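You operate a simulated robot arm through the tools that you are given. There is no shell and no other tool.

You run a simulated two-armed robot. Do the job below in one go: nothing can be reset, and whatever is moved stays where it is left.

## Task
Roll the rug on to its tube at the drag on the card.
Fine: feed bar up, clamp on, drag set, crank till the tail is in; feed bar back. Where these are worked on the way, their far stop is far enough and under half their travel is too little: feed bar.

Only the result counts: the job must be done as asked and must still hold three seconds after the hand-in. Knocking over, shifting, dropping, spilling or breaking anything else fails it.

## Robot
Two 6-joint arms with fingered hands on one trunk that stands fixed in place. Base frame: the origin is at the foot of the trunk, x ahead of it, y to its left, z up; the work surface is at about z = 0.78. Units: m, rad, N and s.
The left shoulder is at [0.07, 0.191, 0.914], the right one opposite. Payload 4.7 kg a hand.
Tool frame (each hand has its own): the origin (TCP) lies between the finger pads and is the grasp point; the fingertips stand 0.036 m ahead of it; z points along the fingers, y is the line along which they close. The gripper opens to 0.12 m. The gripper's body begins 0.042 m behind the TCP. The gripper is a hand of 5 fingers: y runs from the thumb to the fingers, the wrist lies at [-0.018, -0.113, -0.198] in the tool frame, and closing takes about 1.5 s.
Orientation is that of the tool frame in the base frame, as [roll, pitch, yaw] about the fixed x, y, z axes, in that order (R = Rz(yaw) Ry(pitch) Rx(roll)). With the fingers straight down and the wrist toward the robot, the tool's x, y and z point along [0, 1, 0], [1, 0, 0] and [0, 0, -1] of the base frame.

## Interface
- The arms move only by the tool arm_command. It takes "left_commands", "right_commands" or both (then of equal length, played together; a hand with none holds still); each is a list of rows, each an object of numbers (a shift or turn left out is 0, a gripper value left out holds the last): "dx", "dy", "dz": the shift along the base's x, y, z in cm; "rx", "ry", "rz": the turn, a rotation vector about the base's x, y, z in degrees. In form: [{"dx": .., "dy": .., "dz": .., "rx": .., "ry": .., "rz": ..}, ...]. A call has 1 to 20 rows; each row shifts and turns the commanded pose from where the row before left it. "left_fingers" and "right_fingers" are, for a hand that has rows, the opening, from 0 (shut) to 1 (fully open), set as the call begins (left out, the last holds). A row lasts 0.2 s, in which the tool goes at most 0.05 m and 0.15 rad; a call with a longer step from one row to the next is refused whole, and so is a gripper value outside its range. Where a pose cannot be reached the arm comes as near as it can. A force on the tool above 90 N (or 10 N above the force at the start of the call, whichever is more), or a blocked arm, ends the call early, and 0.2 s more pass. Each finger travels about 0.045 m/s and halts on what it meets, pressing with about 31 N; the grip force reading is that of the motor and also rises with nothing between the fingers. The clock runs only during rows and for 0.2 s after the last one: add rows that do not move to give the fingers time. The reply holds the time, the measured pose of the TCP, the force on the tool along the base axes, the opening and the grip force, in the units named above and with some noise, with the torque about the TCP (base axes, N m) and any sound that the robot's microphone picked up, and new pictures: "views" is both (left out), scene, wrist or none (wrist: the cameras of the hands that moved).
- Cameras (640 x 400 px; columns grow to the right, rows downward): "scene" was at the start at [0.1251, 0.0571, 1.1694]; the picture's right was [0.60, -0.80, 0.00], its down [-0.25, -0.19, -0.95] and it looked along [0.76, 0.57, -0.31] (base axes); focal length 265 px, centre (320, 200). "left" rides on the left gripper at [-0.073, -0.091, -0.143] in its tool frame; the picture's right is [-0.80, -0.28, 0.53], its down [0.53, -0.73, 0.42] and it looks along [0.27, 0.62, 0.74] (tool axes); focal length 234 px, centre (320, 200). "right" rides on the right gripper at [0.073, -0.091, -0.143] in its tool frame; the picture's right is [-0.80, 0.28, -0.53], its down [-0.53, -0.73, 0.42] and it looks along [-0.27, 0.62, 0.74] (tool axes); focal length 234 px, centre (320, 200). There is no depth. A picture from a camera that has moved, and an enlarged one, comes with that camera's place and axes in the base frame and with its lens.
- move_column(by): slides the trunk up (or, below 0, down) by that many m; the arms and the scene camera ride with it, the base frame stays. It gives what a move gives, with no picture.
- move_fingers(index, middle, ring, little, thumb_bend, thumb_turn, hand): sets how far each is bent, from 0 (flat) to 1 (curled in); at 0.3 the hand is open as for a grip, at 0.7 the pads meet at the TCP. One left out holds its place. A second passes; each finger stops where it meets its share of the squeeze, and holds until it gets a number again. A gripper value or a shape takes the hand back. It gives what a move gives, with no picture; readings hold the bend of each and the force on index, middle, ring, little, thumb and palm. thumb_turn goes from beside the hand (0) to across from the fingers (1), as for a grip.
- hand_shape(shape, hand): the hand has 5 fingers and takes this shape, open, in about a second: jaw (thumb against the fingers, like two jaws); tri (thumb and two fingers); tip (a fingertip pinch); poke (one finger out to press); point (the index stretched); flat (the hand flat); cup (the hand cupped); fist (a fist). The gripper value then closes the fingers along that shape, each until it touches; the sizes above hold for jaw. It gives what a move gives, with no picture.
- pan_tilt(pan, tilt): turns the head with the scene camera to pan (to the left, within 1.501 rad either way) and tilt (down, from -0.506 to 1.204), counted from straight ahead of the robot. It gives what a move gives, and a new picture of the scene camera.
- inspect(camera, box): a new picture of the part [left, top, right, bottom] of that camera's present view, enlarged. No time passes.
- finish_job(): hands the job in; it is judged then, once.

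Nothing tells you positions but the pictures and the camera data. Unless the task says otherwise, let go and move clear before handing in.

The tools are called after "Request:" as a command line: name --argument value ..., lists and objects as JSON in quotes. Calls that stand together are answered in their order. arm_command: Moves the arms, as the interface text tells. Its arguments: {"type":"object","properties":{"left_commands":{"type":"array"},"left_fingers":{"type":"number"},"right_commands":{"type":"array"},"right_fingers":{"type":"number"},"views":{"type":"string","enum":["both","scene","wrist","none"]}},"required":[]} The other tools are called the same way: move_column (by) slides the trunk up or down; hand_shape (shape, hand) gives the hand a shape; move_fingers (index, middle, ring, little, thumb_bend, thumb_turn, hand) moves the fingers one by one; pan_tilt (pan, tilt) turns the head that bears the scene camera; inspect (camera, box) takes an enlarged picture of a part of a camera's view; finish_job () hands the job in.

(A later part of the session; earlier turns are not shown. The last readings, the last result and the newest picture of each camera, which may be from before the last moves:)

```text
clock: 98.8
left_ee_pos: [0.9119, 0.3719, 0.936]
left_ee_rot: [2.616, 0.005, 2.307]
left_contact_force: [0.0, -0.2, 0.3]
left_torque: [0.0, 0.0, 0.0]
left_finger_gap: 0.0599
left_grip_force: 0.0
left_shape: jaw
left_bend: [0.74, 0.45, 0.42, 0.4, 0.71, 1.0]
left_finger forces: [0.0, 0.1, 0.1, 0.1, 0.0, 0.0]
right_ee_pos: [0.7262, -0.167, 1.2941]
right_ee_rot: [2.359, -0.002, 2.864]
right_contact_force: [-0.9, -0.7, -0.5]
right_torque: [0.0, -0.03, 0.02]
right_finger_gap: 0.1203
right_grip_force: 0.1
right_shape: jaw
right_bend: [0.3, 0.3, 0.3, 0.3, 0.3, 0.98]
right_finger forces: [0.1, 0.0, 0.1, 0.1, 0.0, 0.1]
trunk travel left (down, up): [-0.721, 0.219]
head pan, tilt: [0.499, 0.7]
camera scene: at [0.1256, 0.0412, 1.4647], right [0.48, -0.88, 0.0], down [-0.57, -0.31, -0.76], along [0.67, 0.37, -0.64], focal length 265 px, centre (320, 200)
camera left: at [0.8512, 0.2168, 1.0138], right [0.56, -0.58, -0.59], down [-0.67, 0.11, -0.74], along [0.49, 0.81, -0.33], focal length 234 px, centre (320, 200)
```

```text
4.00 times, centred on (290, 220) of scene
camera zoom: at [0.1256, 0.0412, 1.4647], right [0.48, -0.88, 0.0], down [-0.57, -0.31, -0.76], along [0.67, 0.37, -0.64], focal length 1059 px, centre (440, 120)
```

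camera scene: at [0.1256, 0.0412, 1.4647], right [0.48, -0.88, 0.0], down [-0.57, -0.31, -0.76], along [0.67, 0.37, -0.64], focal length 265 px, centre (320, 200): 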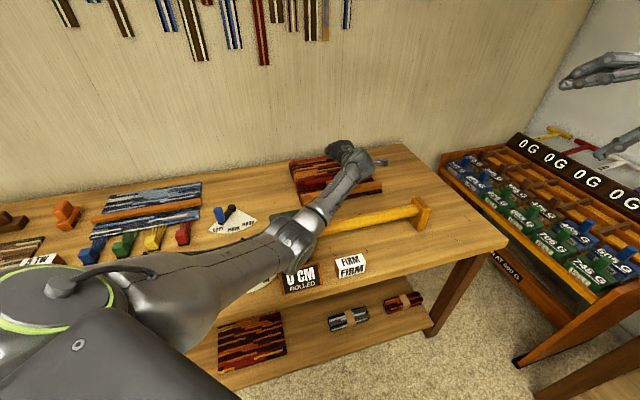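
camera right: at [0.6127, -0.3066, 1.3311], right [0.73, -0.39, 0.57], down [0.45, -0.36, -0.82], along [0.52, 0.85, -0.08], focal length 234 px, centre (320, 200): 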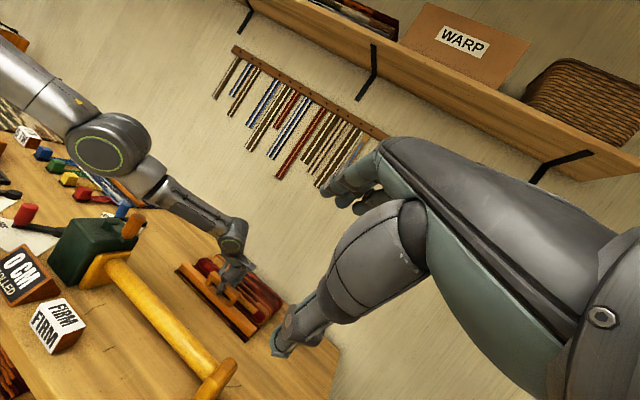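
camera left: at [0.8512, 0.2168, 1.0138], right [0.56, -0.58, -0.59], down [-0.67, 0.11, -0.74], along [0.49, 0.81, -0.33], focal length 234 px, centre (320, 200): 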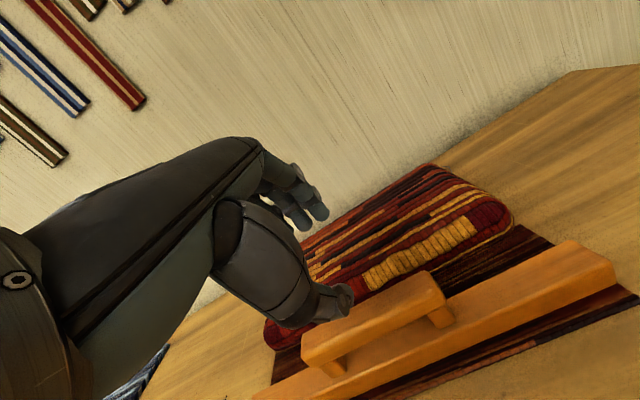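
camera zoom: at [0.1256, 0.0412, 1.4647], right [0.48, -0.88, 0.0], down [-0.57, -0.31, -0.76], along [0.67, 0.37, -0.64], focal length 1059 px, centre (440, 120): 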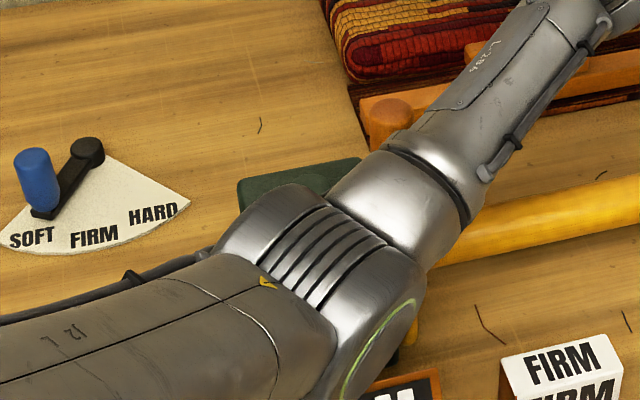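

The forearm runs right beside the knob. I'll back up, and grip nearer the right end of the handle so the forearm passes farther from the crank, with the trunk a touch lower.

Request:
arm_command --left_commands '[{"dz": 3}, {"dz": 3}, {"dx": 1, "dy": -1}, {"dx": 1.1, "dy": -1}, {"dx": 1.1, "dy": -0.9}]' --views "none"

Request:
move_column --by -0.04

Request:
inspect --camera "right" --box '[60, 160, 260, 360]'

Request:
inspect --camera "scene" --box '[240, 150, 400, 270]'

Request:
inspect --camera "left" --box '[240, 180, 560, 400]'

```text
clock: 100.0
left_ee_pos: [0.9463, 0.3409, 0.9946]
left_ee_rot: [2.617, 0.006, 2.307]
left_contact_force: [-0.1, 0.3, -0.1]
left_torque: [-0.05, -0.03, 0.01]
left_finger_gap: 0.0599
left_grip_force: 0.1
left_shape: jaw
left_bend: [0.74, 0.45, 0.42, 0.4, 0.71, 1.0]
left_finger forces: [0.0, 0.1, 0.0, 0.0, 0.0, 0.0]
right_ee_pos: [0.7271, -0.1674, 1.2937]
right_ee_rot: [2.356, -0.003, 2.863]
right_contact_force: [-0.3, -0.6, 1.0]
right_torque: [-0.02, -0.03, 0.0]
right_finger_gap: 0.12
right_grip_force: 0.1
right_shape: jaw
right_bend: [0.3, 0.3, 0.3, 0.3, 0.3, 0.98]
right_finger forces: [0.0, 0.0, 0.0, 0.1, 0.0, 0.0]
trunk travel left (down, up): [-0.721, 0.219]
head pan, tilt: [0.499, 0.7]
```

```text
clock: 100.8
left_ee_pos: [0.9473, 0.3409, 0.9573]
left_ee_rot: [2.617, 0.004, 2.309]
left_contact_force: [-0.3, -1.0, -0.1]
left_torque: [-0.01, 0.03, -0.03]
left_finger_gap: 0.0603
left_grip_force: 0.2
left_shape: jaw
left_bend: [0.74, 0.45, 0.42, 0.4, 0.71, 1.0]
left_finger forces: [0.0, 0.2, 0.0, 0.0, 0.0, 0.0]
right_ee_pos: [0.7263, -0.1668, 1.2542]
right_ee_rot: [2.358, -0.002, 2.865]
right_contact_force: [0.0, -0.9, 0.4]
right_torque: [-0.01, -0.01, 0.02]
right_finger_gap: 0.1202
right_grip_force: 0.0
right_shape: jaw
right_bend: [0.3, 0.3, 0.3, 0.3, 0.3, 0.98]
right_finger forces: [0.0, 0.0, 0.0, 0.0, 0.1, 0.0]
trunk travel left (down, up): [-0.681, 0.259]
head pan, tilt: [0.499, 0.7]
```

```text
2.00 times, centred on (160, 260) of right
camera zoom: at [0.6107, -0.3067, 1.292], right [0.73, -0.39, 0.57], down [0.45, -0.36, -0.82], along [0.52, 0.85, -0.08], focal length 468 px, centre (640, 80)
```

zoom: 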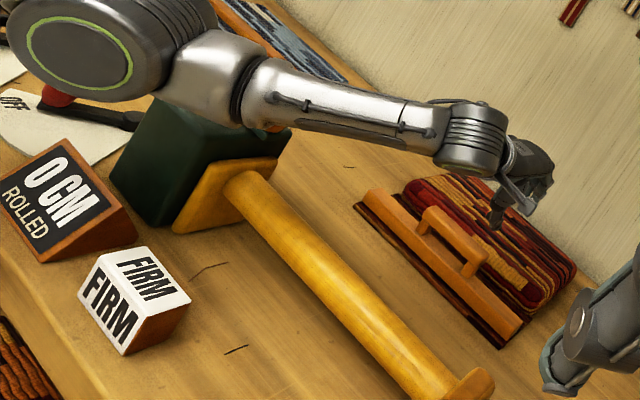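

```text
3.33 times, centred on (320, 210) of scene
camera zoom: at [0.1247, 0.0412, 1.4248], right [0.48, -0.88, 0.0], down [-0.57, -0.31, -0.77], along [0.67, 0.37, -0.64], focal length 882 px, centre (320, 167)
```

zoom: 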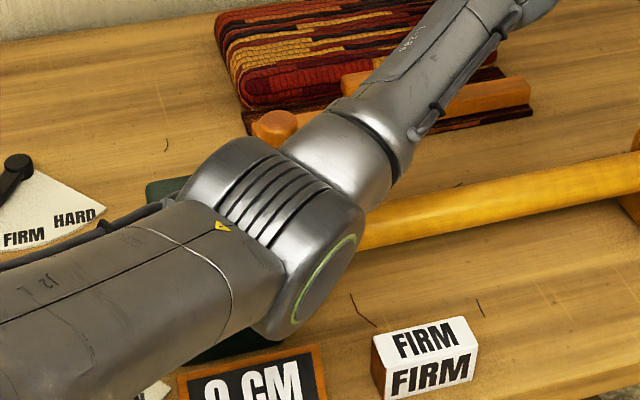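

```text
1.82 times, centred on (400, 290) of left
camera zoom: at [0.8849, 0.1859, 1.0347], right [0.56, -0.58, -0.59], down [-0.67, 0.11, -0.74], along [0.49, 0.81, -0.33], focal length 426 px, centre (174, 36)
```

zoom: 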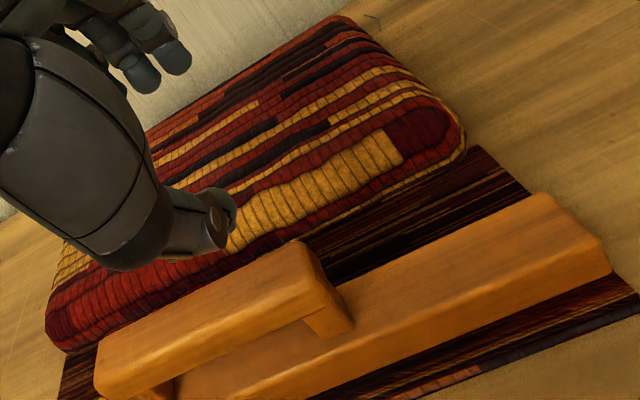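

Now the forearm clears the knob by about 4 cm sideways, and the hand is over the right part of the handle. Descending and gripping.

Request:
arm_command --left_commands '[{"dz": -2.5}, {"dz": -2.5}, {"dz": -2}, {"dz": -1}, {}]' --views "none"

Request:
inspect --camera "right" --box '[60, 160, 260, 360]'

Request:
inspect --camera "left" --box '[240, 180, 560, 400]'

```text
clock: 102.0
left_ee_pos: [0.9471, 0.337, 0.8923]
left_ee_rot: [2.603, 0.013, 2.305]
left_contact_force: [-8.4, -4.2, 41.3]
left_torque: [-0.32, 0.11, -0.05]
left_finger_gap: 0.0522
left_grip_force: 0.0
left_shape: jaw
left_bend: [0.74, 0.45, 0.42, 0.4, 0.85, 1.0]
left_finger forces: [0.0, 0.0, 0.1, 0.1, 41.6, 0.1]
right_ee_pos: [0.7197, -0.1699, 1.259]
right_ee_rot: [2.356, 0.003, 2.864]
right_contact_force: [0.1, 0.5, -0.3]
right_torque: [-0.04, 0.0, 0.03]
right_finger_gap: 0.1203
right_grip_force: 0.0
right_shape: jaw
right_bend: [0.3, 0.3, 0.3, 0.3, 0.3, 0.98]
right_finger forces: [0.1, 0.0, 0.1, 0.0, 0.1, 0.1]
trunk travel left (down, up): [-0.681, 0.259]
head pan, tilt: [0.499, 0.7]
```

```text
2.00 times, centred on (160, 260) of right
camera zoom: at [0.6037, -0.3097, 1.295], right [0.72, -0.39, 0.57], down [0.46, -0.35, -0.82], along [0.52, 0.85, -0.08], focal length 468 px, centre (640, 80)
```

zoom: 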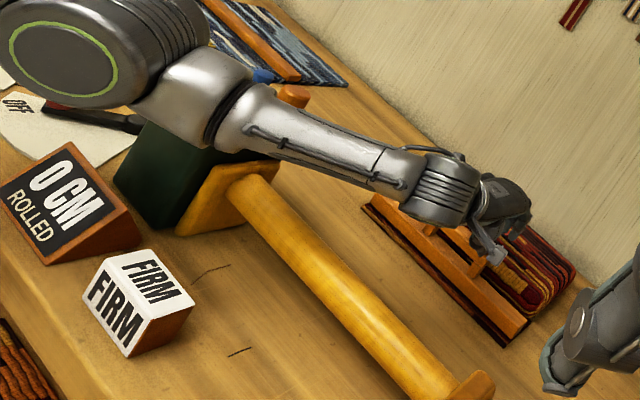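

```text
1.82 times, centred on (400, 290) of left
camera zoom: at [0.8826, 0.1821, 0.9679], right [0.57, -0.58, -0.58], down [-0.65, 0.11, -0.75], along [0.5, 0.81, -0.32], focal length 426 px, centre (174, 36)
```

zoom: 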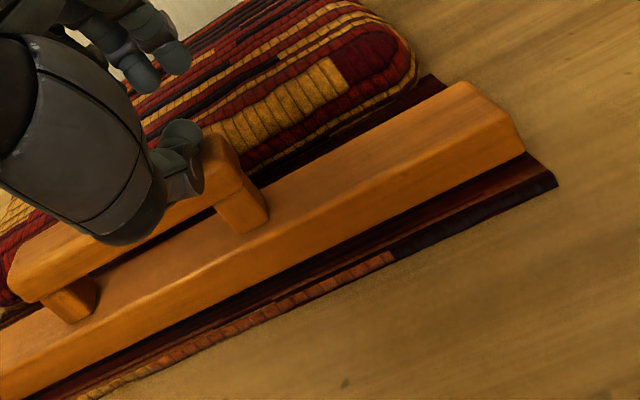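

The thumb came down on top of the handle (41 N). I'll lift, open the hand more, shift toward the robot by about 2 cm, and try again.

Request:
arm_command --left_commands '[{"dz": 2}, {"dz": 2}, {"dx": -0.8, "dy": -0.7}, {"dx": -0.8, "dy": -0.8}, {}, {}, {}]' --left_fingers 0.75 --views "none"

Request:
inspect --camera "left" --box '[240, 180, 560, 400]'

Request:
inspect --camera "right" --box '[180, 220, 280, 320]'

```text
clock: 103.6
left_ee_pos: [0.9309, 0.325, 0.9171]
left_ee_rot: [2.614, 0.003, 2.308]
left_contact_force: [3.2, -0.6, 12.4]
left_torque: [-0.25, -0.08, 0.05]
left_finger_gap: 0.0795
left_grip_force: 0.1
left_shape: jaw
left_bend: [0.26, 0.36, 0.34, 0.34, 0.64, 0.98]
left_finger forces: [0.0, 0.0, 0.2, 0.0, 12.3, 0.1]
right_ee_pos: [0.7258, -0.1675, 1.2545]
right_ee_rot: [2.356, -0.002, 2.864]
right_contact_force: [0.1, 0.1, 0.1]
right_torque: [0.0, -0.01, 0.01]
right_finger_gap: 0.12
right_grip_force: 0.0
right_shape: jaw
right_bend: [0.3, 0.3, 0.3, 0.3, 0.3, 0.98]
right_finger forces: [0.1, 0.1, 0.0, 0.0, 0.0, 0.0]
trunk travel left (down, up): [-0.681, 0.259]
head pan, tilt: [0.499, 0.7]
```

```text
1.82 times, centred on (400, 290) of left
camera zoom: at [0.8676, 0.1692, 0.9942], right [0.56, -0.58, -0.59], down [-0.67, 0.11, -0.74], along [0.49, 0.81, -0.33], focal length 426 px, centre (174, 36)
```

zoom: 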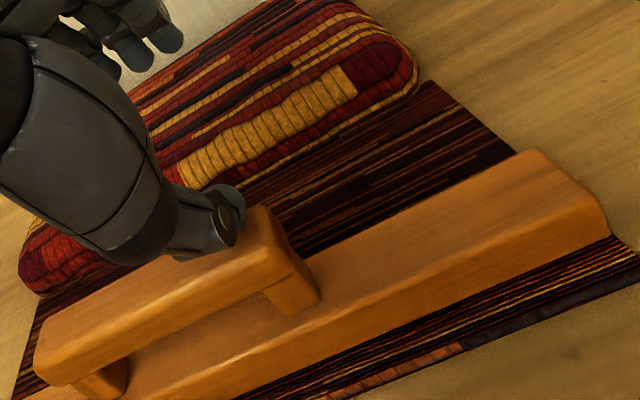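

```text
4.00 times, centred on (230, 270) of right
camera zoom: at [0.6099, -0.3075, 1.2921], right [0.73, -0.39, 0.57], down [0.45, -0.36, -0.82], along [0.52, 0.85, -0.08], focal length 937 px, centre (680, -80)
```

zoom: 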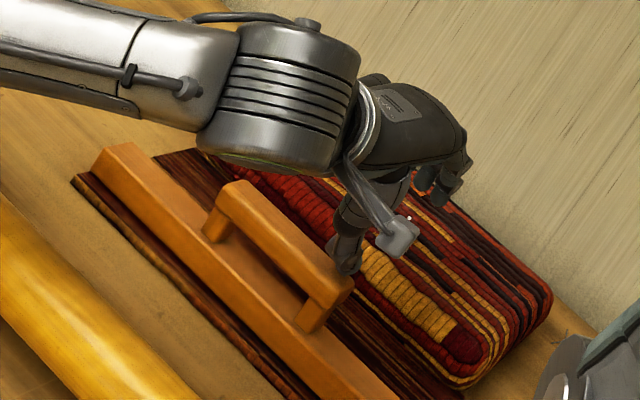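

The bar has already slid a couple of centimetres: the thumb caught behind the handle and the bar moves easily. I'll use that: re-place the thumb more squarely behind the handle and pull the bar over.

Request:
arm_command --left_commands '[{"dz": 2}, {"dz": 1}, {"dx": 0.6, "dy": 1.6}, {"dx": 0.6, "dy": 1.6}, {}]' --views "none"

Request:
inspect --camera "left" --box '[240, 180, 560, 400]'

Request:
inspect --camera "right" --box '[140, 200, 280, 320]'

```text
clock: 104.8
left_ee_pos: [0.9448, 0.3601, 0.9467]
left_ee_rot: [2.616, 0.005, 2.306]
left_contact_force: [-0.8, -0.5, 0.1]
left_torque: [0.0, -0.02, 0.01]
left_finger_gap: 0.09
left_grip_force: 0.0
left_shape: jaw
left_bend: [0.26, 0.36, 0.34, 0.34, 0.56, 0.99]
left_finger forces: [0.0, 0.1, 0.0, 0.0, 0.0, 0.0]
right_ee_pos: [0.7255, -0.1681, 1.2532]
right_ee_rot: [2.358, -0.003, 2.863]
right_contact_force: [0.6, -1.0, -0.9]
right_torque: [0.03, 0.0, 0.03]
right_finger_gap: 0.1201
right_grip_force: 0.1
right_shape: jaw
right_bend: [0.3, 0.3, 0.3, 0.3, 0.3, 0.98]
right_finger forces: [0.0, 0.0, 0.0, 0.0, 0.0, 0.0]
trunk travel left (down, up): [-0.681, 0.259]
head pan, tilt: [0.499, 0.7]
```

```text
1.82 times, centred on (400, 290) of left
camera zoom: at [0.882, 0.2042, 1.0235], right [0.56, -0.58, -0.59], down [-0.67, 0.11, -0.74], along [0.49, 0.81, -0.33], focal length 426 px, centre (174, 36)
```

zoom: 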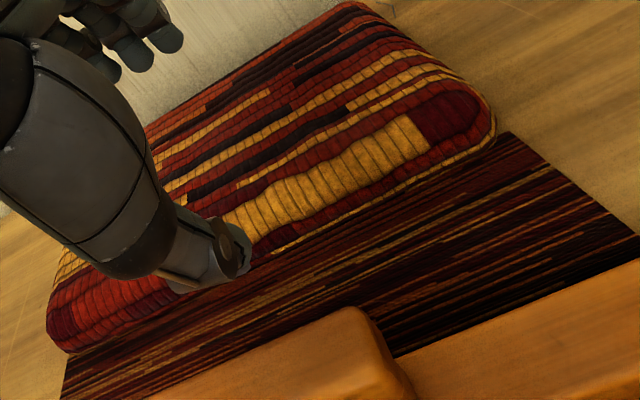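

```text
3.33 times, centred on (210, 260) of right
camera zoom: at [0.6113, -0.3072, 1.2915], right [0.73, -0.39, 0.57], down [0.45, -0.36, -0.82], along [0.52, 0.85, -0.08], focal length 781 px, centre (687, 0)
```

zoom: 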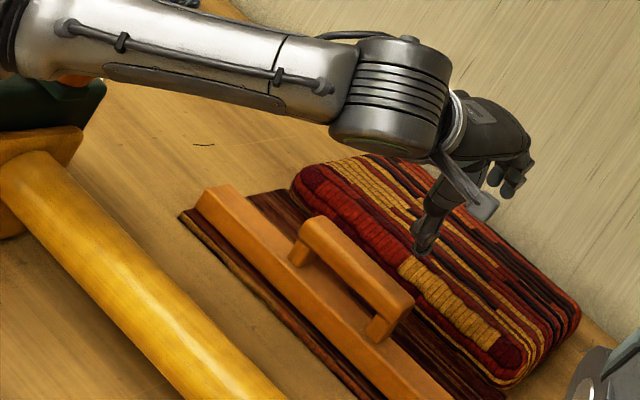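

The bar has slid about 4–5 cm already (handle centre now near [0.883, 0.353]). Raising the trunk a little keeps the elbow high; then I'll position over the handle with the hand wide open.

Request:
move_column --by 0.06

Request:
arm_command --left_commands '[{"dx": -2, "dz": -1}, {"dx": -2, "dy": -0.3, "dz": -1.5}, {"dx": -2.2, "dy": -0.4, "dz": -1.5}, {}]' --left_fingers 0.75 --views "none"

Request:
inspect --camera "left" --box '[240, 180, 560, 400]'

Request:
inspect --camera "right" --box '[60, 180, 280, 340]'

```text
clock: 105.8
left_ee_pos: [0.9445, 0.3603, 1.0049]
left_ee_rot: [2.618, 0.003, 2.31]
left_contact_force: [0.3, -0.4, -0.5]
left_torque: [-0.03, 0.0, -0.02]
left_finger_gap: 0.0899
left_grip_force: 0.0
left_shape: jaw
left_bend: [0.26, 0.36, 0.34, 0.34, 0.56, 0.99]
left_finger forces: [0.1, 0.0, 0.1, 0.0, 0.0, 0.0]
right_ee_pos: [0.7278, -0.1656, 1.3137]
right_ee_rot: [2.358, -0.002, 2.864]
right_contact_force: [0.0, -0.8, -0.4]
right_torque: [0.04, 0.03, 0.0]
right_finger_gap: 0.1203
right_grip_force: 0.1
right_shape: jaw
right_bend: [0.3, 0.3, 0.3, 0.3, 0.3, 0.98]
right_finger forces: [0.0, 0.1, 0.0, 0.1, 0.0, 0.0]
trunk travel left (down, up): [-0.741, 0.199]
head pan, tilt: [0.499, 0.7]
```

```text
clock: 106.8
left_ee_pos: [0.8829, 0.3529, 0.9659]
left_ee_rot: [2.618, 0.005, 2.306]
left_contact_force: [0.1, -0.2, -0.5]
left_torque: [-0.01, 0.01, -0.04]
left_finger_gap: 0.0897
left_grip_force: 0.2
left_shape: jaw
left_bend: [0.26, 0.36, 0.34, 0.34, 0.56, 0.99]
left_finger forces: [0.0, 0.0, 0.0, 0.1, 0.1, 0.0]
right_ee_pos: [0.7276, -0.1666, 1.3138]
right_ee_rot: [2.358, -0.002, 2.863]
right_contact_force: [0.6, -0.6, -0.2]
right_torque: [-0.02, 0.0, 0.0]
right_finger_gap: 0.1201
right_grip_force: 0.2
right_shape: jaw
right_bend: [0.3, 0.3, 0.3, 0.3, 0.3, 0.98]
right_finger forces: [0.1, 0.1, 0.1, 0.1, 0.1, 0.0]
trunk travel left (down, up): [-0.741, 0.199]
head pan, tilt: [0.499, 0.7]
```

```text
1.82 times, centred on (400, 290) of left
camera zoom: at [0.8207, 0.1977, 1.0426], right [0.56, -0.58, -0.59], down [-0.67, 0.11, -0.74], along [0.49, 0.81, -0.33], focal length 426 px, centre (174, 36)
```

zoom: 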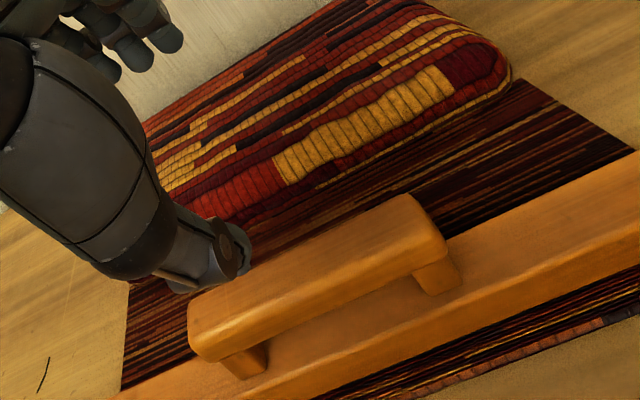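

```text
2.50 times, centred on (170, 260) of right
camera zoom: at [0.6116, -0.3069, 1.3514], right [0.73, -0.39, 0.57], down [0.45, -0.36, -0.82], along [0.52, 0.85, -0.08], focal length 585 px, centre (695, 50)
```

zoom: 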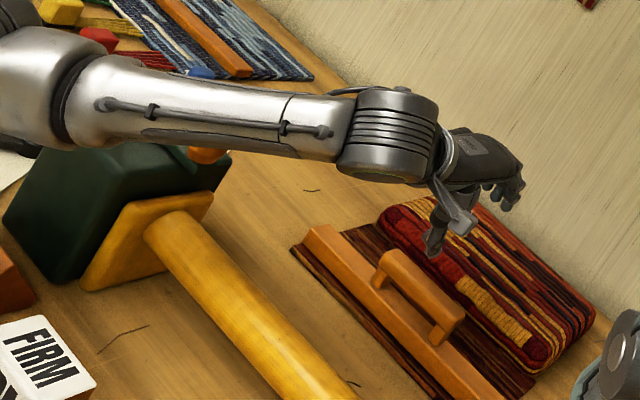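

The thumb sits about 7 cm on the robot side of the TCP and the fingers about 1–2 cm beyond it. I'll shift outward 3 cm and a little right so the handle lies between them, then descend.

Request:
arm_command --left_commands '[{"dx": 2.1}, {"dx": 2.1}, {"dz": -2.5}, {"dz": -2}, {"dz": -1.5}, {}]' --views "none"

Request:
inspect --camera "left" --box '[240, 180, 560, 400]'

Request:
inspect --camera "right" --box '[60, 180, 280, 340]'

```text
clock: 108.2
left_ee_pos: [0.9229, 0.3508, 0.9117]
left_ee_rot: [2.609, 0.01, 2.307]
left_contact_force: [-2.4, -0.4, 29.3]
left_torque: [-0.36, 0.24, 0.0]
left_finger_gap: 0.0753
left_grip_force: 0.1
left_shape: jaw
left_bend: [0.26, 0.36, 0.34, 0.34, 0.7, 1.0]
left_finger forces: [0.0, 0.0, 0.0, 0.1, 29.2, 0.0]
right_ee_pos: [0.7239, -0.1685, 1.3165]
right_ee_rot: [2.356, 0.001, 2.863]
right_contact_force: [0.8, 0.0, -0.2]
right_torque: [0.01, 0.0, 0.0]
right_finger_gap: 0.1202
right_grip_force: 0.1
right_shape: jaw
right_bend: [0.3, 0.3, 0.3, 0.3, 0.3, 0.98]
right_finger forces: [0.1, 0.1, 0.0, 0.0, 0.0, 0.0]
trunk travel left (down, up): [-0.741, 0.199]
head pan, tilt: [0.499, 0.7]
```

```text
1.82 times, centred on (400, 290) of left
camera zoom: at [0.8586, 0.1946, 0.9881], right [0.56, -0.58, -0.59], down [-0.66, 0.11, -0.74], along [0.5, 0.81, -0.32], focal length 426 px, centre (174, 36)
```

zoom: 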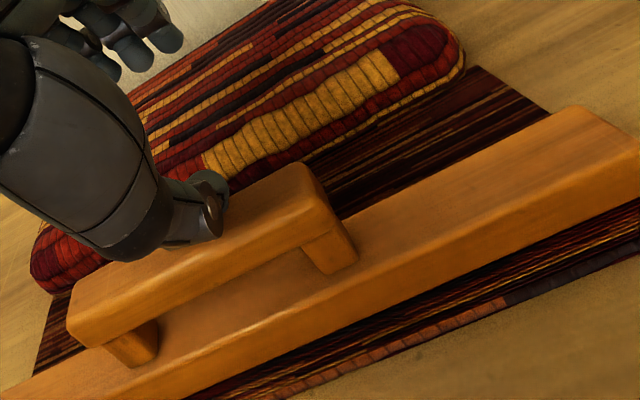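

```text
2.50 times, centred on (170, 260) of right
camera zoom: at [0.6068, -0.3084, 1.3537], right [0.72, -0.39, 0.57], down [0.45, -0.36, -0.82], along [0.52, 0.85, -0.08], focal length 585 px, centre (695, 50)
```

zoom: 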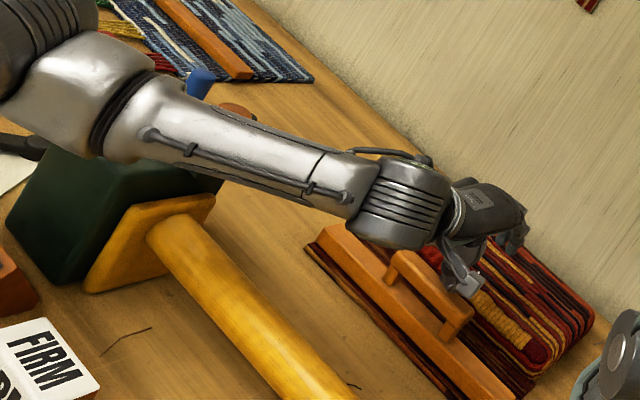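

The thumb hangs lowest in this tilted pose, so I'll use it as the hook: lift, move outward so the thumb drops behind the handle, then pull.

Request:
arm_command --left_commands '[{"dz": 2}, {"dz": 1.5}, {"dx": 0.5, "dy": 1.2}, {"dx": 0.5, "dy": 1.2}, {"dz": -1}, {"dz": -1}, {"dz": -1}, {}]' --views "none"

Request:
inspect --camera "left" --box '[240, 180, 560, 400]'

Request:
inspect --camera "right" --box '[60, 180, 280, 340]'

```text
clock: 110.0
left_ee_pos: [0.9326, 0.3748, 0.9098]
left_ee_rot: [2.615, 0.005, 2.307]
left_contact_force: [1.7, 1.2, 2.9]
left_torque: [0.0, 0.02, -0.01]
left_finger_gap: 0.0889
left_grip_force: 0.1
left_shape: jaw
left_bend: [0.26, 0.36, 0.34, 0.34, 0.57, 0.99]
left_finger forces: [0.0, 0.0, 0.1, 0.0, 2.3, 0.0]
right_ee_pos: [0.7274, -0.1665, 1.3135]
right_ee_rot: [2.358, -0.002, 2.863]
right_contact_force: [-0.7, -1.2, 0.7]
right_torque: [0.02, 0.03, -0.01]
right_finger_gap: 0.1201
right_grip_force: 0.1
right_shape: jaw
right_bend: [0.3, 0.3, 0.3, 0.3, 0.3, 0.98]
right_finger forces: [0.0, 0.0, 0.0, 0.1, 0.0, 0.0]
trunk travel left (down, up): [-0.741, 0.199]
head pan, tilt: [0.499, 0.7]
```

```text
1.82 times, centred on (400, 290) of left
camera zoom: at [0.871, 0.22, 0.9869], right [0.56, -0.58, -0.59], down [-0.67, 0.11, -0.74], along [0.49, 0.81, -0.33], focal length 426 px, centre (174, 36)
```

zoom: 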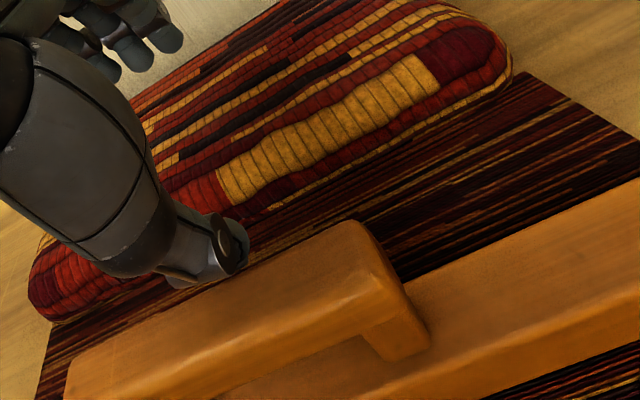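

```text
2.50 times, centred on (170, 260) of right
camera zoom: at [0.6115, -0.3066, 1.3515], right [0.73, -0.39, 0.57], down [0.45, -0.36, -0.82], along [0.52, 0.85, -0.08], focal length 585 px, centre (695, 50)
```

zoom: 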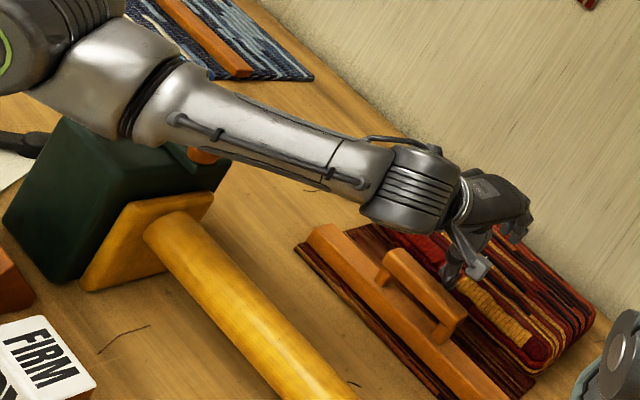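

The thumb is just at the handle's rear edge. A centimetre further out and 2 cm down, then pull gently.

Request:
arm_command --left_commands '[{"dz": 0.5, "dx": 0.9, "dy": 0.9}, {"dz": -1}, {"dz": -1}, {"dz": -0.7}, {}]' --views "none"

Request:
arm_command --left_commands '[{"dx": -0.7, "dy": -0.7}, {"dx": -0.7, "dy": -0.7}, {"dx": -0.7, "dy": -0.7}, {"dx": -0.7, "dy": -0.7}, {"dx": -0.7, "dy": -0.7}, {"dx": -0.7, "dy": -0.7}, {}]' --views "none"

Request:
inspect --camera "left" --box '[240, 180, 560, 400]'

Request:
inspect --camera "right" --box '[60, 180, 280, 340]'

```text
clock: 111.2
left_ee_pos: [0.9429, 0.3866, 0.8872]
left_ee_rot: [2.616, 0.004, 2.309]
left_contact_force: [1.5, 2.0, 3.1]
left_torque: [-0.06, 0.08, -0.04]
left_finger_gap: 0.0891
left_grip_force: 0.1
left_shape: jaw
left_bend: [0.26, 0.36, 0.34, 0.34, 0.57, 0.99]
left_finger forces: [0.1, 0.1, 0.0, 0.1, 3.2, 0.1]
right_ee_pos: [0.7276, -0.1679, 1.3144]
right_ee_rot: [2.358, -0.002, 2.862]
right_contact_force: [-0.2, -0.3, 0.9]
right_torque: [0.01, -0.02, -0.03]
right_finger_gap: 0.12
right_grip_force: 0.0
right_shape: jaw
right_bend: [0.3, 0.3, 0.3, 0.3, 0.3, 0.98]
right_finger forces: [0.0, 0.1, 0.0, 0.1, 0.1, 0.0]
trunk travel left (down, up): [-0.741, 0.199]
head pan, tilt: [0.499, 0.7]
```

```text
clock: 112.8
left_ee_pos: [0.9007, 0.3417, 0.8871]
left_ee_rot: [2.618, 0.006, 2.307]
left_contact_force: [0.3, 0.7, 0.8]
left_torque: [-0.02, 0.04, -0.05]
left_finger_gap: 0.0895
left_grip_force: 0.1
left_shape: jaw
left_bend: [0.26, 0.36, 0.34, 0.34, 0.57, 0.99]
left_finger forces: [0.0, 0.0, 0.0, 0.1, 1.2, 0.0]
right_ee_pos: [0.7273, -0.1676, 1.3129]
right_ee_rot: [2.359, -0.002, 2.863]
right_contact_force: [0.0, 0.0, -0.8]
right_torque: [-0.01, 0.03, -0.03]
right_finger_gap: 0.1203
right_grip_force: 0.1
right_shape: jaw
right_bend: [0.3, 0.3, 0.3, 0.3, 0.3, 0.98]
right_finger forces: [0.1, 0.1, 0.1, 0.0, 0.0, 0.0]
trunk travel left (down, up): [-0.741, 0.199]
head pan, tilt: [0.499, 0.7]
```

```text
1.82 times, centred on (400, 290) of left
camera zoom: at [0.8393, 0.1865, 0.9655], right [0.56, -0.58, -0.59], down [-0.67, 0.11, -0.74], along [0.49, 0.81, -0.33], focal length 426 px, centre (174, 36)
```

zoom: 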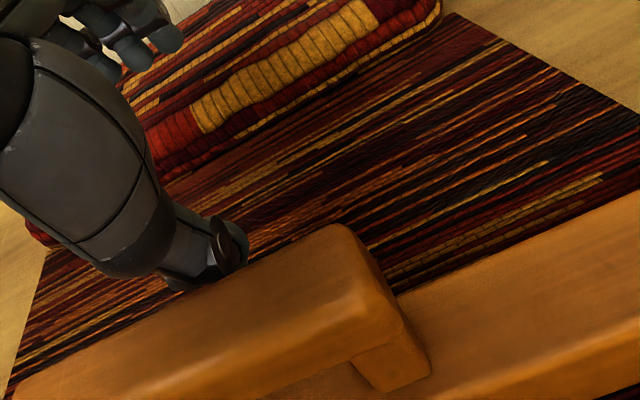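

```text
2.50 times, centred on (170, 260) of right
camera zoom: at [0.6116, -0.3067, 1.3514], right [0.73, -0.39, 0.57], down [0.45, -0.36, -0.82], along [0.52, 0.85, -0.08], focal length 585 px, centre (695, 50)
```

zoom: 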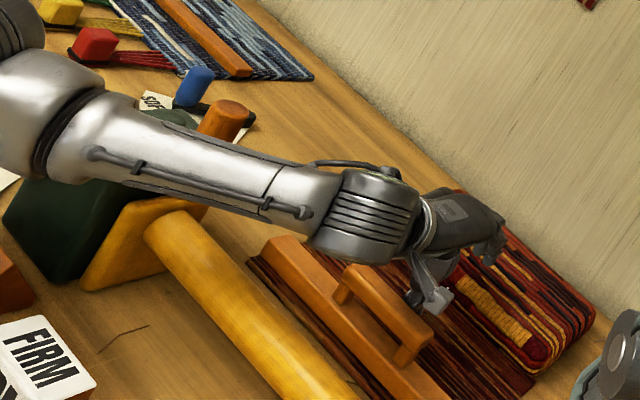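

The bar is sliding freely, about 11 cm so far. I'll keep pulling while watching for the stop and check the elbow from the head camera.

Request:
arm_command --left_commands '[{"dx": -0.7, "dy": -0.7}, {"dx": -0.7, "dy": -0.7}, {"dx": -0.7, "dy": -0.7}, {"dx": -0.7, "dy": -0.7}, {}]' --views "scene"

Request:
inspect --camera "right" --box '[40, 180, 280, 360]'

```text
clock: 114.0
left_ee_pos: [0.8759, 0.3178, 0.8896]
left_ee_rot: [2.616, 0.005, 2.307]
left_contact_force: [12.9, 10.8, 5.3]
left_torque: [0.13, -0.12, 0.04]
left_finger_gap: 0.0796
left_grip_force: 0.0
left_shape: jaw
left_bend: [0.26, 0.36, 0.34, 0.34, 0.63, 1.0]
left_finger forces: [0.0, 0.0, 0.0, 0.0, 17.0, 0.1]
right_ee_pos: [0.7276, -0.1658, 1.3133]
right_ee_rot: [2.361, -0.002, 2.861]
right_contact_force: [0.5, -0.4, 0.3]
right_torque: [0.02, -0.02, -0.01]
right_finger_gap: 0.1201
right_grip_force: 0.0
right_shape: jaw
right_bend: [0.3, 0.3, 0.3, 0.3, 0.3, 0.98]
right_finger forces: [0.1, 0.0, 0.1, 0.1, 0.0, 0.0]
trunk travel left (down, up): [-0.741, 0.199]
head pan, tilt: [0.499, 0.7]
camera scene: at [0.1268, 0.0427, 1.4846], right [0.48, -0.88, 0.0], down [-0.57, -0.31, -0.76], along [0.67, 0.37, -0.65], focal length 265 px, centre (320, 200)
```

scene: 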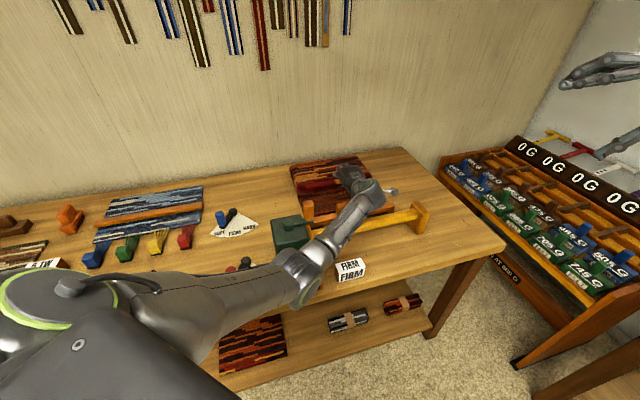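

```text
2.22 times, centred on (160, 270) of right
camera zoom: at [0.6128, -0.3051, 1.3514], right [0.73, -0.39, 0.57], down [0.45, -0.36, -0.82], along [0.52, 0.85, -0.09], focal length 520 px, centre (676, 44)
```

zoom: 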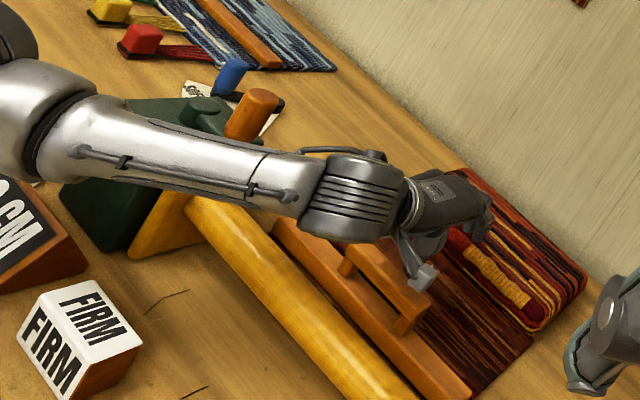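

The force has risen to 17 N; the bar looks to be at its stop next to the tube. One more small pull to confirm.

Request:
arm_command --left_commands '[{"dx": -0.4, "dy": -0.4}, {"dx": -0.4, "dy": -0.4}, {}]' --views "none"

Request:
inspect --camera "right" --box '[40, 180, 280, 360]'

```text
clock: 114.8
left_ee_pos: [0.8662, 0.3089, 0.8919]
left_ee_rot: [2.612, 0.007, 2.308]
left_contact_force: [16.2, 16.5, 17.2]
left_torque: [0.03, 0.06, -0.04]
left_finger_gap: 0.0638
left_grip_force: 0.0
left_shape: jaw
left_bend: [0.26, 0.36, 0.34, 0.34, 0.69, 1.0]
left_finger forces: [0.1, 0.1, 0.0, 0.0, 27.8, 0.1]
right_ee_pos: [0.7258, -0.1651, 1.3144]
right_ee_rot: [2.359, -0.001, 2.86]
right_contact_force: [0.3, 0.4, 0.1]
right_torque: [0.03, 0.0, 0.03]
right_finger_gap: 0.12
right_grip_force: 0.0
right_shape: jaw
right_bend: [0.3, 0.3, 0.3, 0.3, 0.3, 0.98]
right_finger forces: [0.0, 0.0, 0.1, 0.0, 0.0, 0.1]
trunk travel left (down, up): [-0.741, 0.199]
head pan, tilt: [0.499, 0.7]
```

```text
2.22 times, centred on (160, 270) of right
camera zoom: at [0.6112, -0.3052, 1.3522], right [0.73, -0.39, 0.57], down [0.45, -0.36, -0.82], along [0.52, 0.85, -0.09], focal length 520 px, centre (676, 44)
```

zoom: 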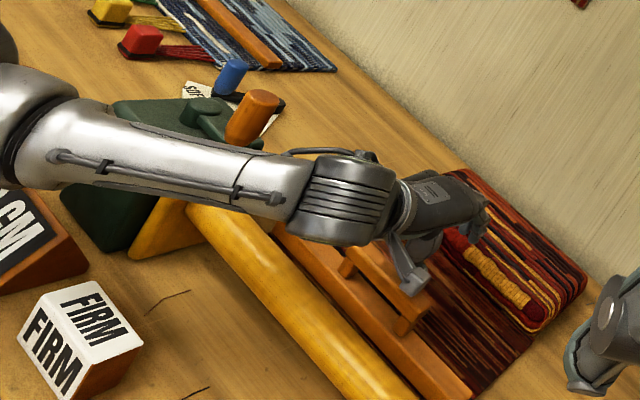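

The bar is at its stop by the tube (hand moved, bar didn't). I'll free the thumb and lift the left hand away, then verify the bar stays.

Request:
arm_command --left_commands '[{"dx": 1.3, "dy": 1.3}, {"dx": 0.7, "dy": 0.7}, {"dz": 3}, {"dz": 4}, {"dz": 4}, {"dz": 4}, {"dz": 4}]' --views "both"

Request:
inspect --camera "right" --box '[0, 120, 340, 400]'

```text
clock: 116.4
left_ee_pos: [0.8903, 0.331, 1.0801]
left_ee_rot: [2.616, 0.003, 2.307]
left_contact_force: [-0.7, 0.7, 1.3]
left_torque: [-0.03, 0.0, 0.0]
left_finger_gap: 0.0897
left_grip_force: 0.0
left_shape: jaw
left_bend: [0.26, 0.36, 0.33, 0.34, 0.56, 0.99]
left_finger forces: [0.1, 0.0, 0.0, 0.0, 0.0, 0.0]
right_ee_pos: [0.7272, -0.1675, 1.3139]
right_ee_rot: [2.359, -0.001, 2.863]
right_contact_force: [0.9, 0.5, -0.2]
right_torque: [0.02, 0.0, 0.0]
right_finger_gap: 0.1199
right_grip_force: 0.0
right_shape: jaw
right_bend: [0.3, 0.3, 0.3, 0.3, 0.3, 0.98]
right_finger forces: [0.0, 0.0, 0.1, 0.1, 0.0, 0.0]
trunk travel left (down, up): [-0.741, 0.199]
head pan, tilt: [0.499, 0.7]
camera scene: at [0.1253, 0.0409, 1.4847], right [0.48, -0.88, 0.0], down [-0.57, -0.31, -0.76], along [0.67, 0.37, -0.64], focal length 265 px, centre (320, 200)
camera left: at [0.8274, 0.1754, 1.1571], right [0.56, -0.58, -0.59], down [-0.67, 0.11, -0.74], along [0.49, 0.81, -0.33], focal length 234 px, centre (320, 200)
```

scene: 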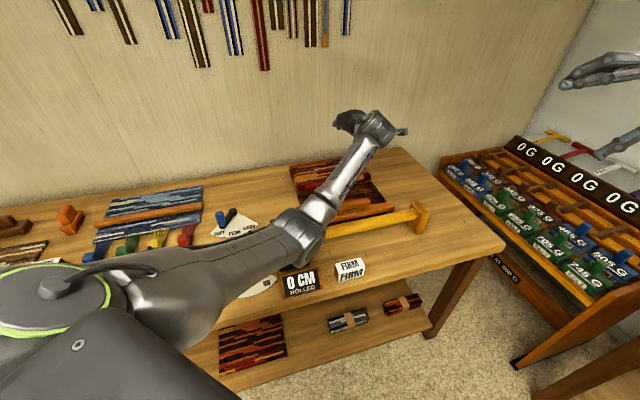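
left: 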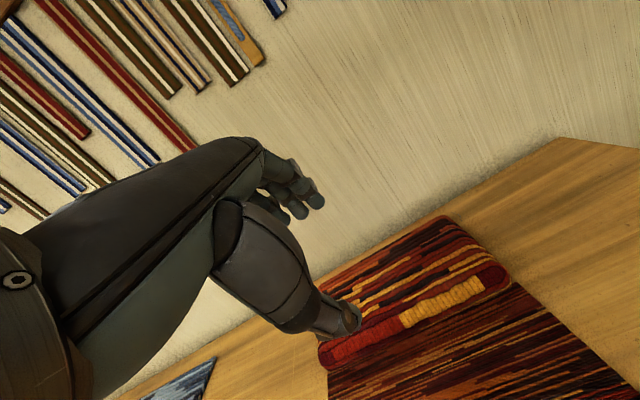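

```text
1.43 times, centred on (170, 260) of right
camera zoom: at [0.6113, -0.307, 1.3515], right [0.73, -0.39, 0.57], down [0.45, -0.36, -0.82], along [0.52, 0.85, -0.08], focal length 334 px, centre (534, 114)
```

zoom: 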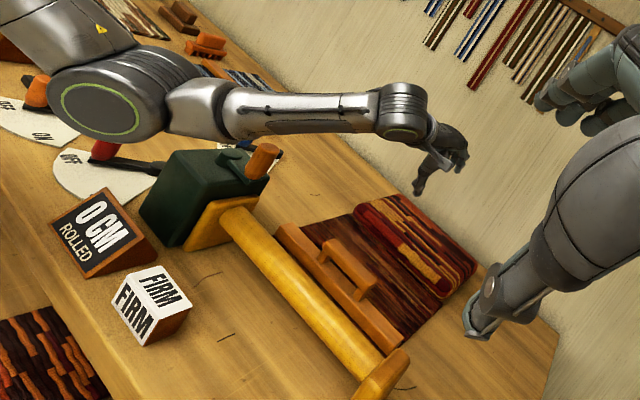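

The bar stays up at the tube. Next is the clamp (red lever) — best done with the right arm, which approaches from the bench front. I'll park the left arm high on the left and raise the trunk.

Request:
arm_command --left_commands '[{"dx": -1, "dy": 1, "dz": 3}, {"dx": -2.3, "dy": 2.9, "dz": 2}, {"dx": -2.3, "dy": 2.9, "dz": 2}, {"dx": -2.3, "dy": 2.9, "dz": 2}, {"dx": -2.3, "dy": 2.9, "dz": 2}, {"dx": -2.3, "dy": 2.9, "dz": 2}, {"dx": -2.3, "dy": 2.9, "dz": 2}, {"dx": -2.3, "dy": 2.9, "dz": 2}, {"dx": -2.3, "dy": 2.9, "dz": 2}, {"dx": -2.3, "dy": 2.9, "dz": 2}]' --views "none"

Request:
move_column --by 0.15

Request:
pan_tilt --pan 0.7 --tilt 0.8

Request:
inspect --camera "right" --box '[0, 0, 640, 400]'

```text
clock: 118.6
left_ee_pos: [0.6665, 0.5992, 1.2928]
left_ee_rot: [2.615, 0.006, 2.308]
left_contact_force: [0.4, -0.3, -0.6]
left_torque: [0.02, -0.03, -0.04]
left_finger_gap: 0.0898
left_grip_force: 0.1
left_shape: jaw
left_bend: [0.26, 0.36, 0.33, 0.34, 0.56, 0.99]
left_finger forces: [0.1, 0.0, 0.1, 0.0, 0.0, 0.0]
right_ee_pos: [0.7244, -0.1647, 1.3141]
right_ee_rot: [2.357, -0.001, 2.863]
right_contact_force: [-0.2, 0.0, 0.5]
right_torque: [-0.02, -0.03, -0.03]
right_finger_gap: 0.1201
right_grip_force: 0.2
right_shape: jaw
right_bend: [0.3, 0.3, 0.3, 0.3, 0.3, 0.98]
right_finger forces: [0.0, 0.0, 0.1, 0.0, 0.0, 0.0]
trunk travel left (down, up): [-0.741, 0.199]
head pan, tilt: [0.499, 0.7]
```

```text
clock: 120.3
left_ee_pos: [0.67, 0.5994, 1.4411]
left_ee_rot: [2.617, 0.006, 2.308]
left_contact_force: [0.0, -0.9, -0.2]
left_torque: [-0.01, 0.0, 0.02]
left_finger_gap: 0.0899
left_grip_force: 0.1
left_shape: jaw
left_bend: [0.26, 0.36, 0.33, 0.34, 0.56, 0.99]
left_finger forces: [0.1, 0.0, 0.0, 0.1, 0.1, 0.0]
right_ee_pos: [0.7272, -0.1677, 1.4643]
right_ee_rot: [2.358, -0.003, 2.865]
right_contact_force: [0.4, 0.0, 0.2]
right_torque: [0.0, -0.01, -0.06]
right_finger_gap: 0.12
right_grip_force: 0.1
right_shape: jaw
right_bend: [0.3, 0.3, 0.3, 0.3, 0.3, 0.98]
right_finger forces: [0.0, 0.0, 0.0, 0.0, 0.0, 0.0]
trunk travel left (down, up): [-0.891, 0.049]
head pan, tilt: [0.499, 0.7]
```

```text
clock: 121.1
left_ee_pos: [0.6703, 0.5988, 1.4411]
left_ee_rot: [2.617, 0.004, 2.308]
left_contact_force: [0.8, -0.2, 0.1]
left_torque: [0.0, -0.01, 0.03]
left_finger_gap: 0.0896
left_grip_force: 0.1
left_shape: jaw
left_bend: [0.26, 0.36, 0.33, 0.34, 0.56, 0.99]
left_finger forces: [0.1, 0.1, 0.0, 0.0, 0.0, 0.0]
right_ee_pos: [0.7277, -0.166, 1.4647]
right_ee_rot: [2.36, -0.002, 2.861]
right_contact_force: [0.4, 0.6, 0.7]
right_torque: [-0.01, 0.01, 0.01]
right_finger_gap: 0.1199
right_grip_force: 0.2
right_shape: jaw
right_bend: [0.3, 0.3, 0.3, 0.3, 0.3, 0.98]
right_finger forces: [0.0, 0.1, 0.0, 0.1, 0.0, 0.1]
trunk travel left (down, up): [-0.891, 0.049]
head pan, tilt: [0.7, 0.799]
camera scene: at [0.1129, 0.0526, 1.6265], right [0.64, -0.77, 0.0], down [-0.55, -0.46, -0.7], along [0.53, 0.45, -0.72], focal length 265 px, centre (320, 200)
```

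scene: 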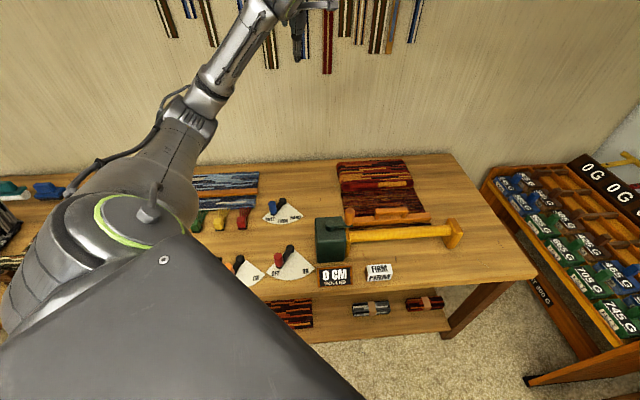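

```text
1.00 times, centred on (320, 200) of right (not enlarged: the box is as wide or as high as the picture)
camera zoom: at [0.6117, -0.3066, 1.5015], right [0.73, -0.39, 0.57], down [0.45, -0.36, -0.82], along [0.52, 0.85, -0.08], focal length 234 px, centre (320, 200)
```

zoom: 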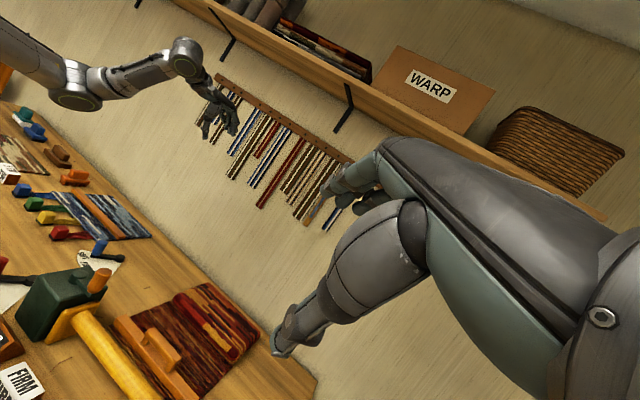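

A clear overhead view now. I'll zoom in on the levers and crank to measure them.

Request:
inspect --camera "scene" --box '[215, 180, 345, 300]'

Request:
inspect --camera "scene" --box '[300, 150, 480, 300]'

```text
3.33 times, centred on (280, 240) of scene
camera zoom: at [0.1129, 0.0526, 1.6265], right [0.64, -0.77, 0.0], down [-0.55, -0.46, -0.7], along [0.53, 0.45, -0.72], focal length 882 px, centre (453, 67)
```

zoom: 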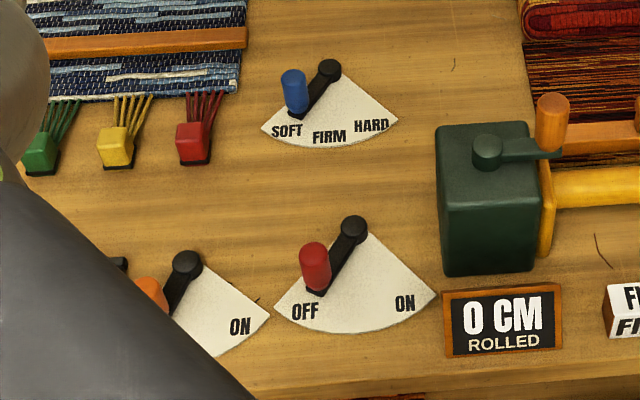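

```text
2.67 times, centred on (390, 225) of scene
camera zoom: at [0.1129, 0.0526, 1.6265], right [0.64, -0.77, 0.0], down [-0.55, -0.46, -0.7], along [0.53, 0.45, -0.72], focal length 706 px, centre (133, 133)
```

zoom: 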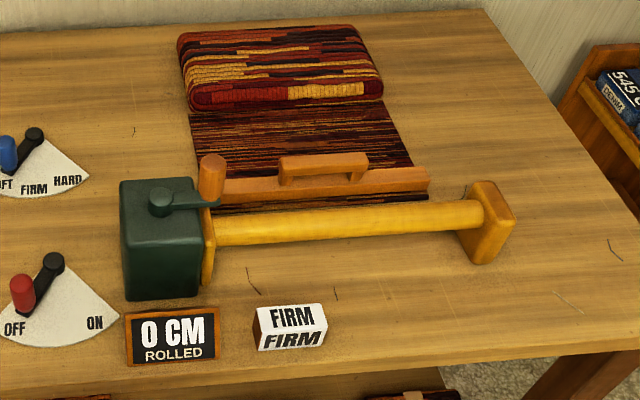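

From this view: red pivot ≈ [0.466, 0.501], red knob ≈ [0.383, 0.474] (OFF), ON position ≈ [0.442, 0.417]; blue pivot ≈ [0.617, 0.691], FIRM knob position ≈ [0.558, 0.632]; crank hub ≈ [0.547, 0.376], knob radius ≈ 6.5 cm. I'll lift the left arm further away and bring the right hand, fingers down, toward the red knob.

Request:
arm_command --left_commands '[{"dx": -1, "dy": 2, "dz": 3}, {"dx": -1, "dy": 2, "dz": 3}, {"dx": -1, "dy": 2, "dz": 3}, {"dx": -1, "dy": 2, "dz": 3}]' --views "none"

Request:
arm_command --right_commands '[{"dx": -2, "dz": -4}, {"dx": -2, "dz": -4}, {"dx": -2, "dy": 2, "dz": -3}, {"dx": -2, "dy": 2, "dz": -3}, {"dx": -2, "dy": 2, "dz": -3, "rx": -7.2, "ry": 2}, {"dx": -2, "dy": 2, "dz": -3, "rx": -7.2, "ry": 2}, {"dx": -2, "dy": 3, "dz": -2, "rx": -7.2, "ry": 2}, {"dx": -2, "dy": 4, "dz": -2, "rx": -7.2, "ry": 2}, {"dx": -2, "dy": 4, "dz": -1, "rx": -7.2, "ry": 2.1}, {"dx": -2, "dy": 4, "rx": -7.2, "ry": 2.1}]' --views "scene"

```text
clock: 122.1
left_ee_pos: [0.625, 0.6771, 1.5616]
left_ee_rot: [2.617, 0.003, 2.31]
left_contact_force: [0.5, -0.2, -0.2]
left_torque: [0.04, -0.04, -0.02]
left_finger_gap: 0.0897
left_grip_force: 0.0
left_shape: jaw
left_bend: [0.26, 0.36, 0.33, 0.34, 0.56, 0.99]
left_finger forces: [0.0, 0.1, 0.1, 0.0, 0.1, 0.0]
right_ee_pos: [0.7251, -0.1663, 1.4654]
right_ee_rot: [2.357, -0.002, 2.864]
right_contact_force: [0.5, 0.4, 0.3]
right_torque: [0.01, 0.01, 0.03]
right_finger_gap: 0.12
right_grip_force: 0.1
right_shape: jaw
right_bend: [0.3, 0.3, 0.3, 0.3, 0.3, 0.98]
right_finger forces: [0.0, 0.0, 0.0, 0.1, 0.0, 0.1]
trunk travel left (down, up): [-0.891, 0.049]
head pan, tilt: [0.7, 0.799]
```

```text
clock: 124.3
left_ee_pos: [0.629, 0.6818, 1.5585]
left_ee_rot: [2.621, 0.007, 2.306]
left_contact_force: [1.1, 0.7, 0.4]
left_torque: [-0.08, -0.01, 0.0]
left_finger_gap: 0.0901
left_grip_force: 0.1
left_shape: jaw
left_bend: [0.26, 0.36, 0.33, 0.34, 0.56, 0.99]
left_finger forces: [0.1, 0.1, 0.0, 0.1, 0.1, 0.0]
right_ee_pos: [0.6044, 0.0726, 1.1715]
right_ee_rot: [-3.127, 0.006, 2.85]
right_contact_force: [-0.3, 0.0, -0.2]
right_torque: [-0.05, 0.01, 0.01]
right_finger_gap: 0.1198
right_grip_force: 0.0
right_shape: jaw
right_bend: [0.3, 0.3, 0.3, 0.3, 0.3, 0.98]
right_finger forces: [0.0, 0.0, 0.0, 0.0, 0.0, 0.0]
right hand out of reach, approached as far as the arm can: row 9, 10
trunk travel left (down, up): [-0.891, 0.049]
head pan, tilt: [0.7, 0.799]
camera scene: at [0.1143, 0.0568, 1.6261], right [0.64, -0.77, 0.0], down [-0.55, -0.46, -0.7], along [0.53, 0.45, -0.72], focal length 265 px, centre (320, 200)
```

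scene: 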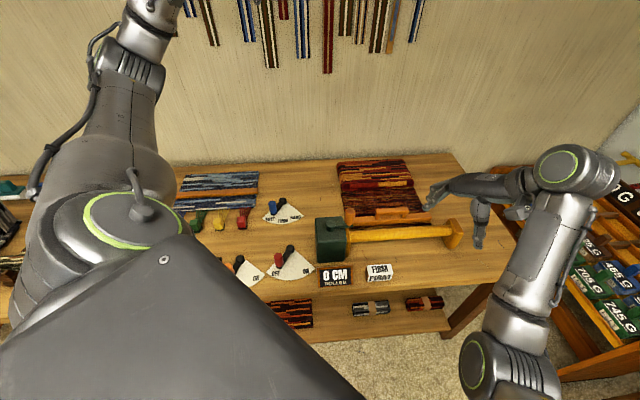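

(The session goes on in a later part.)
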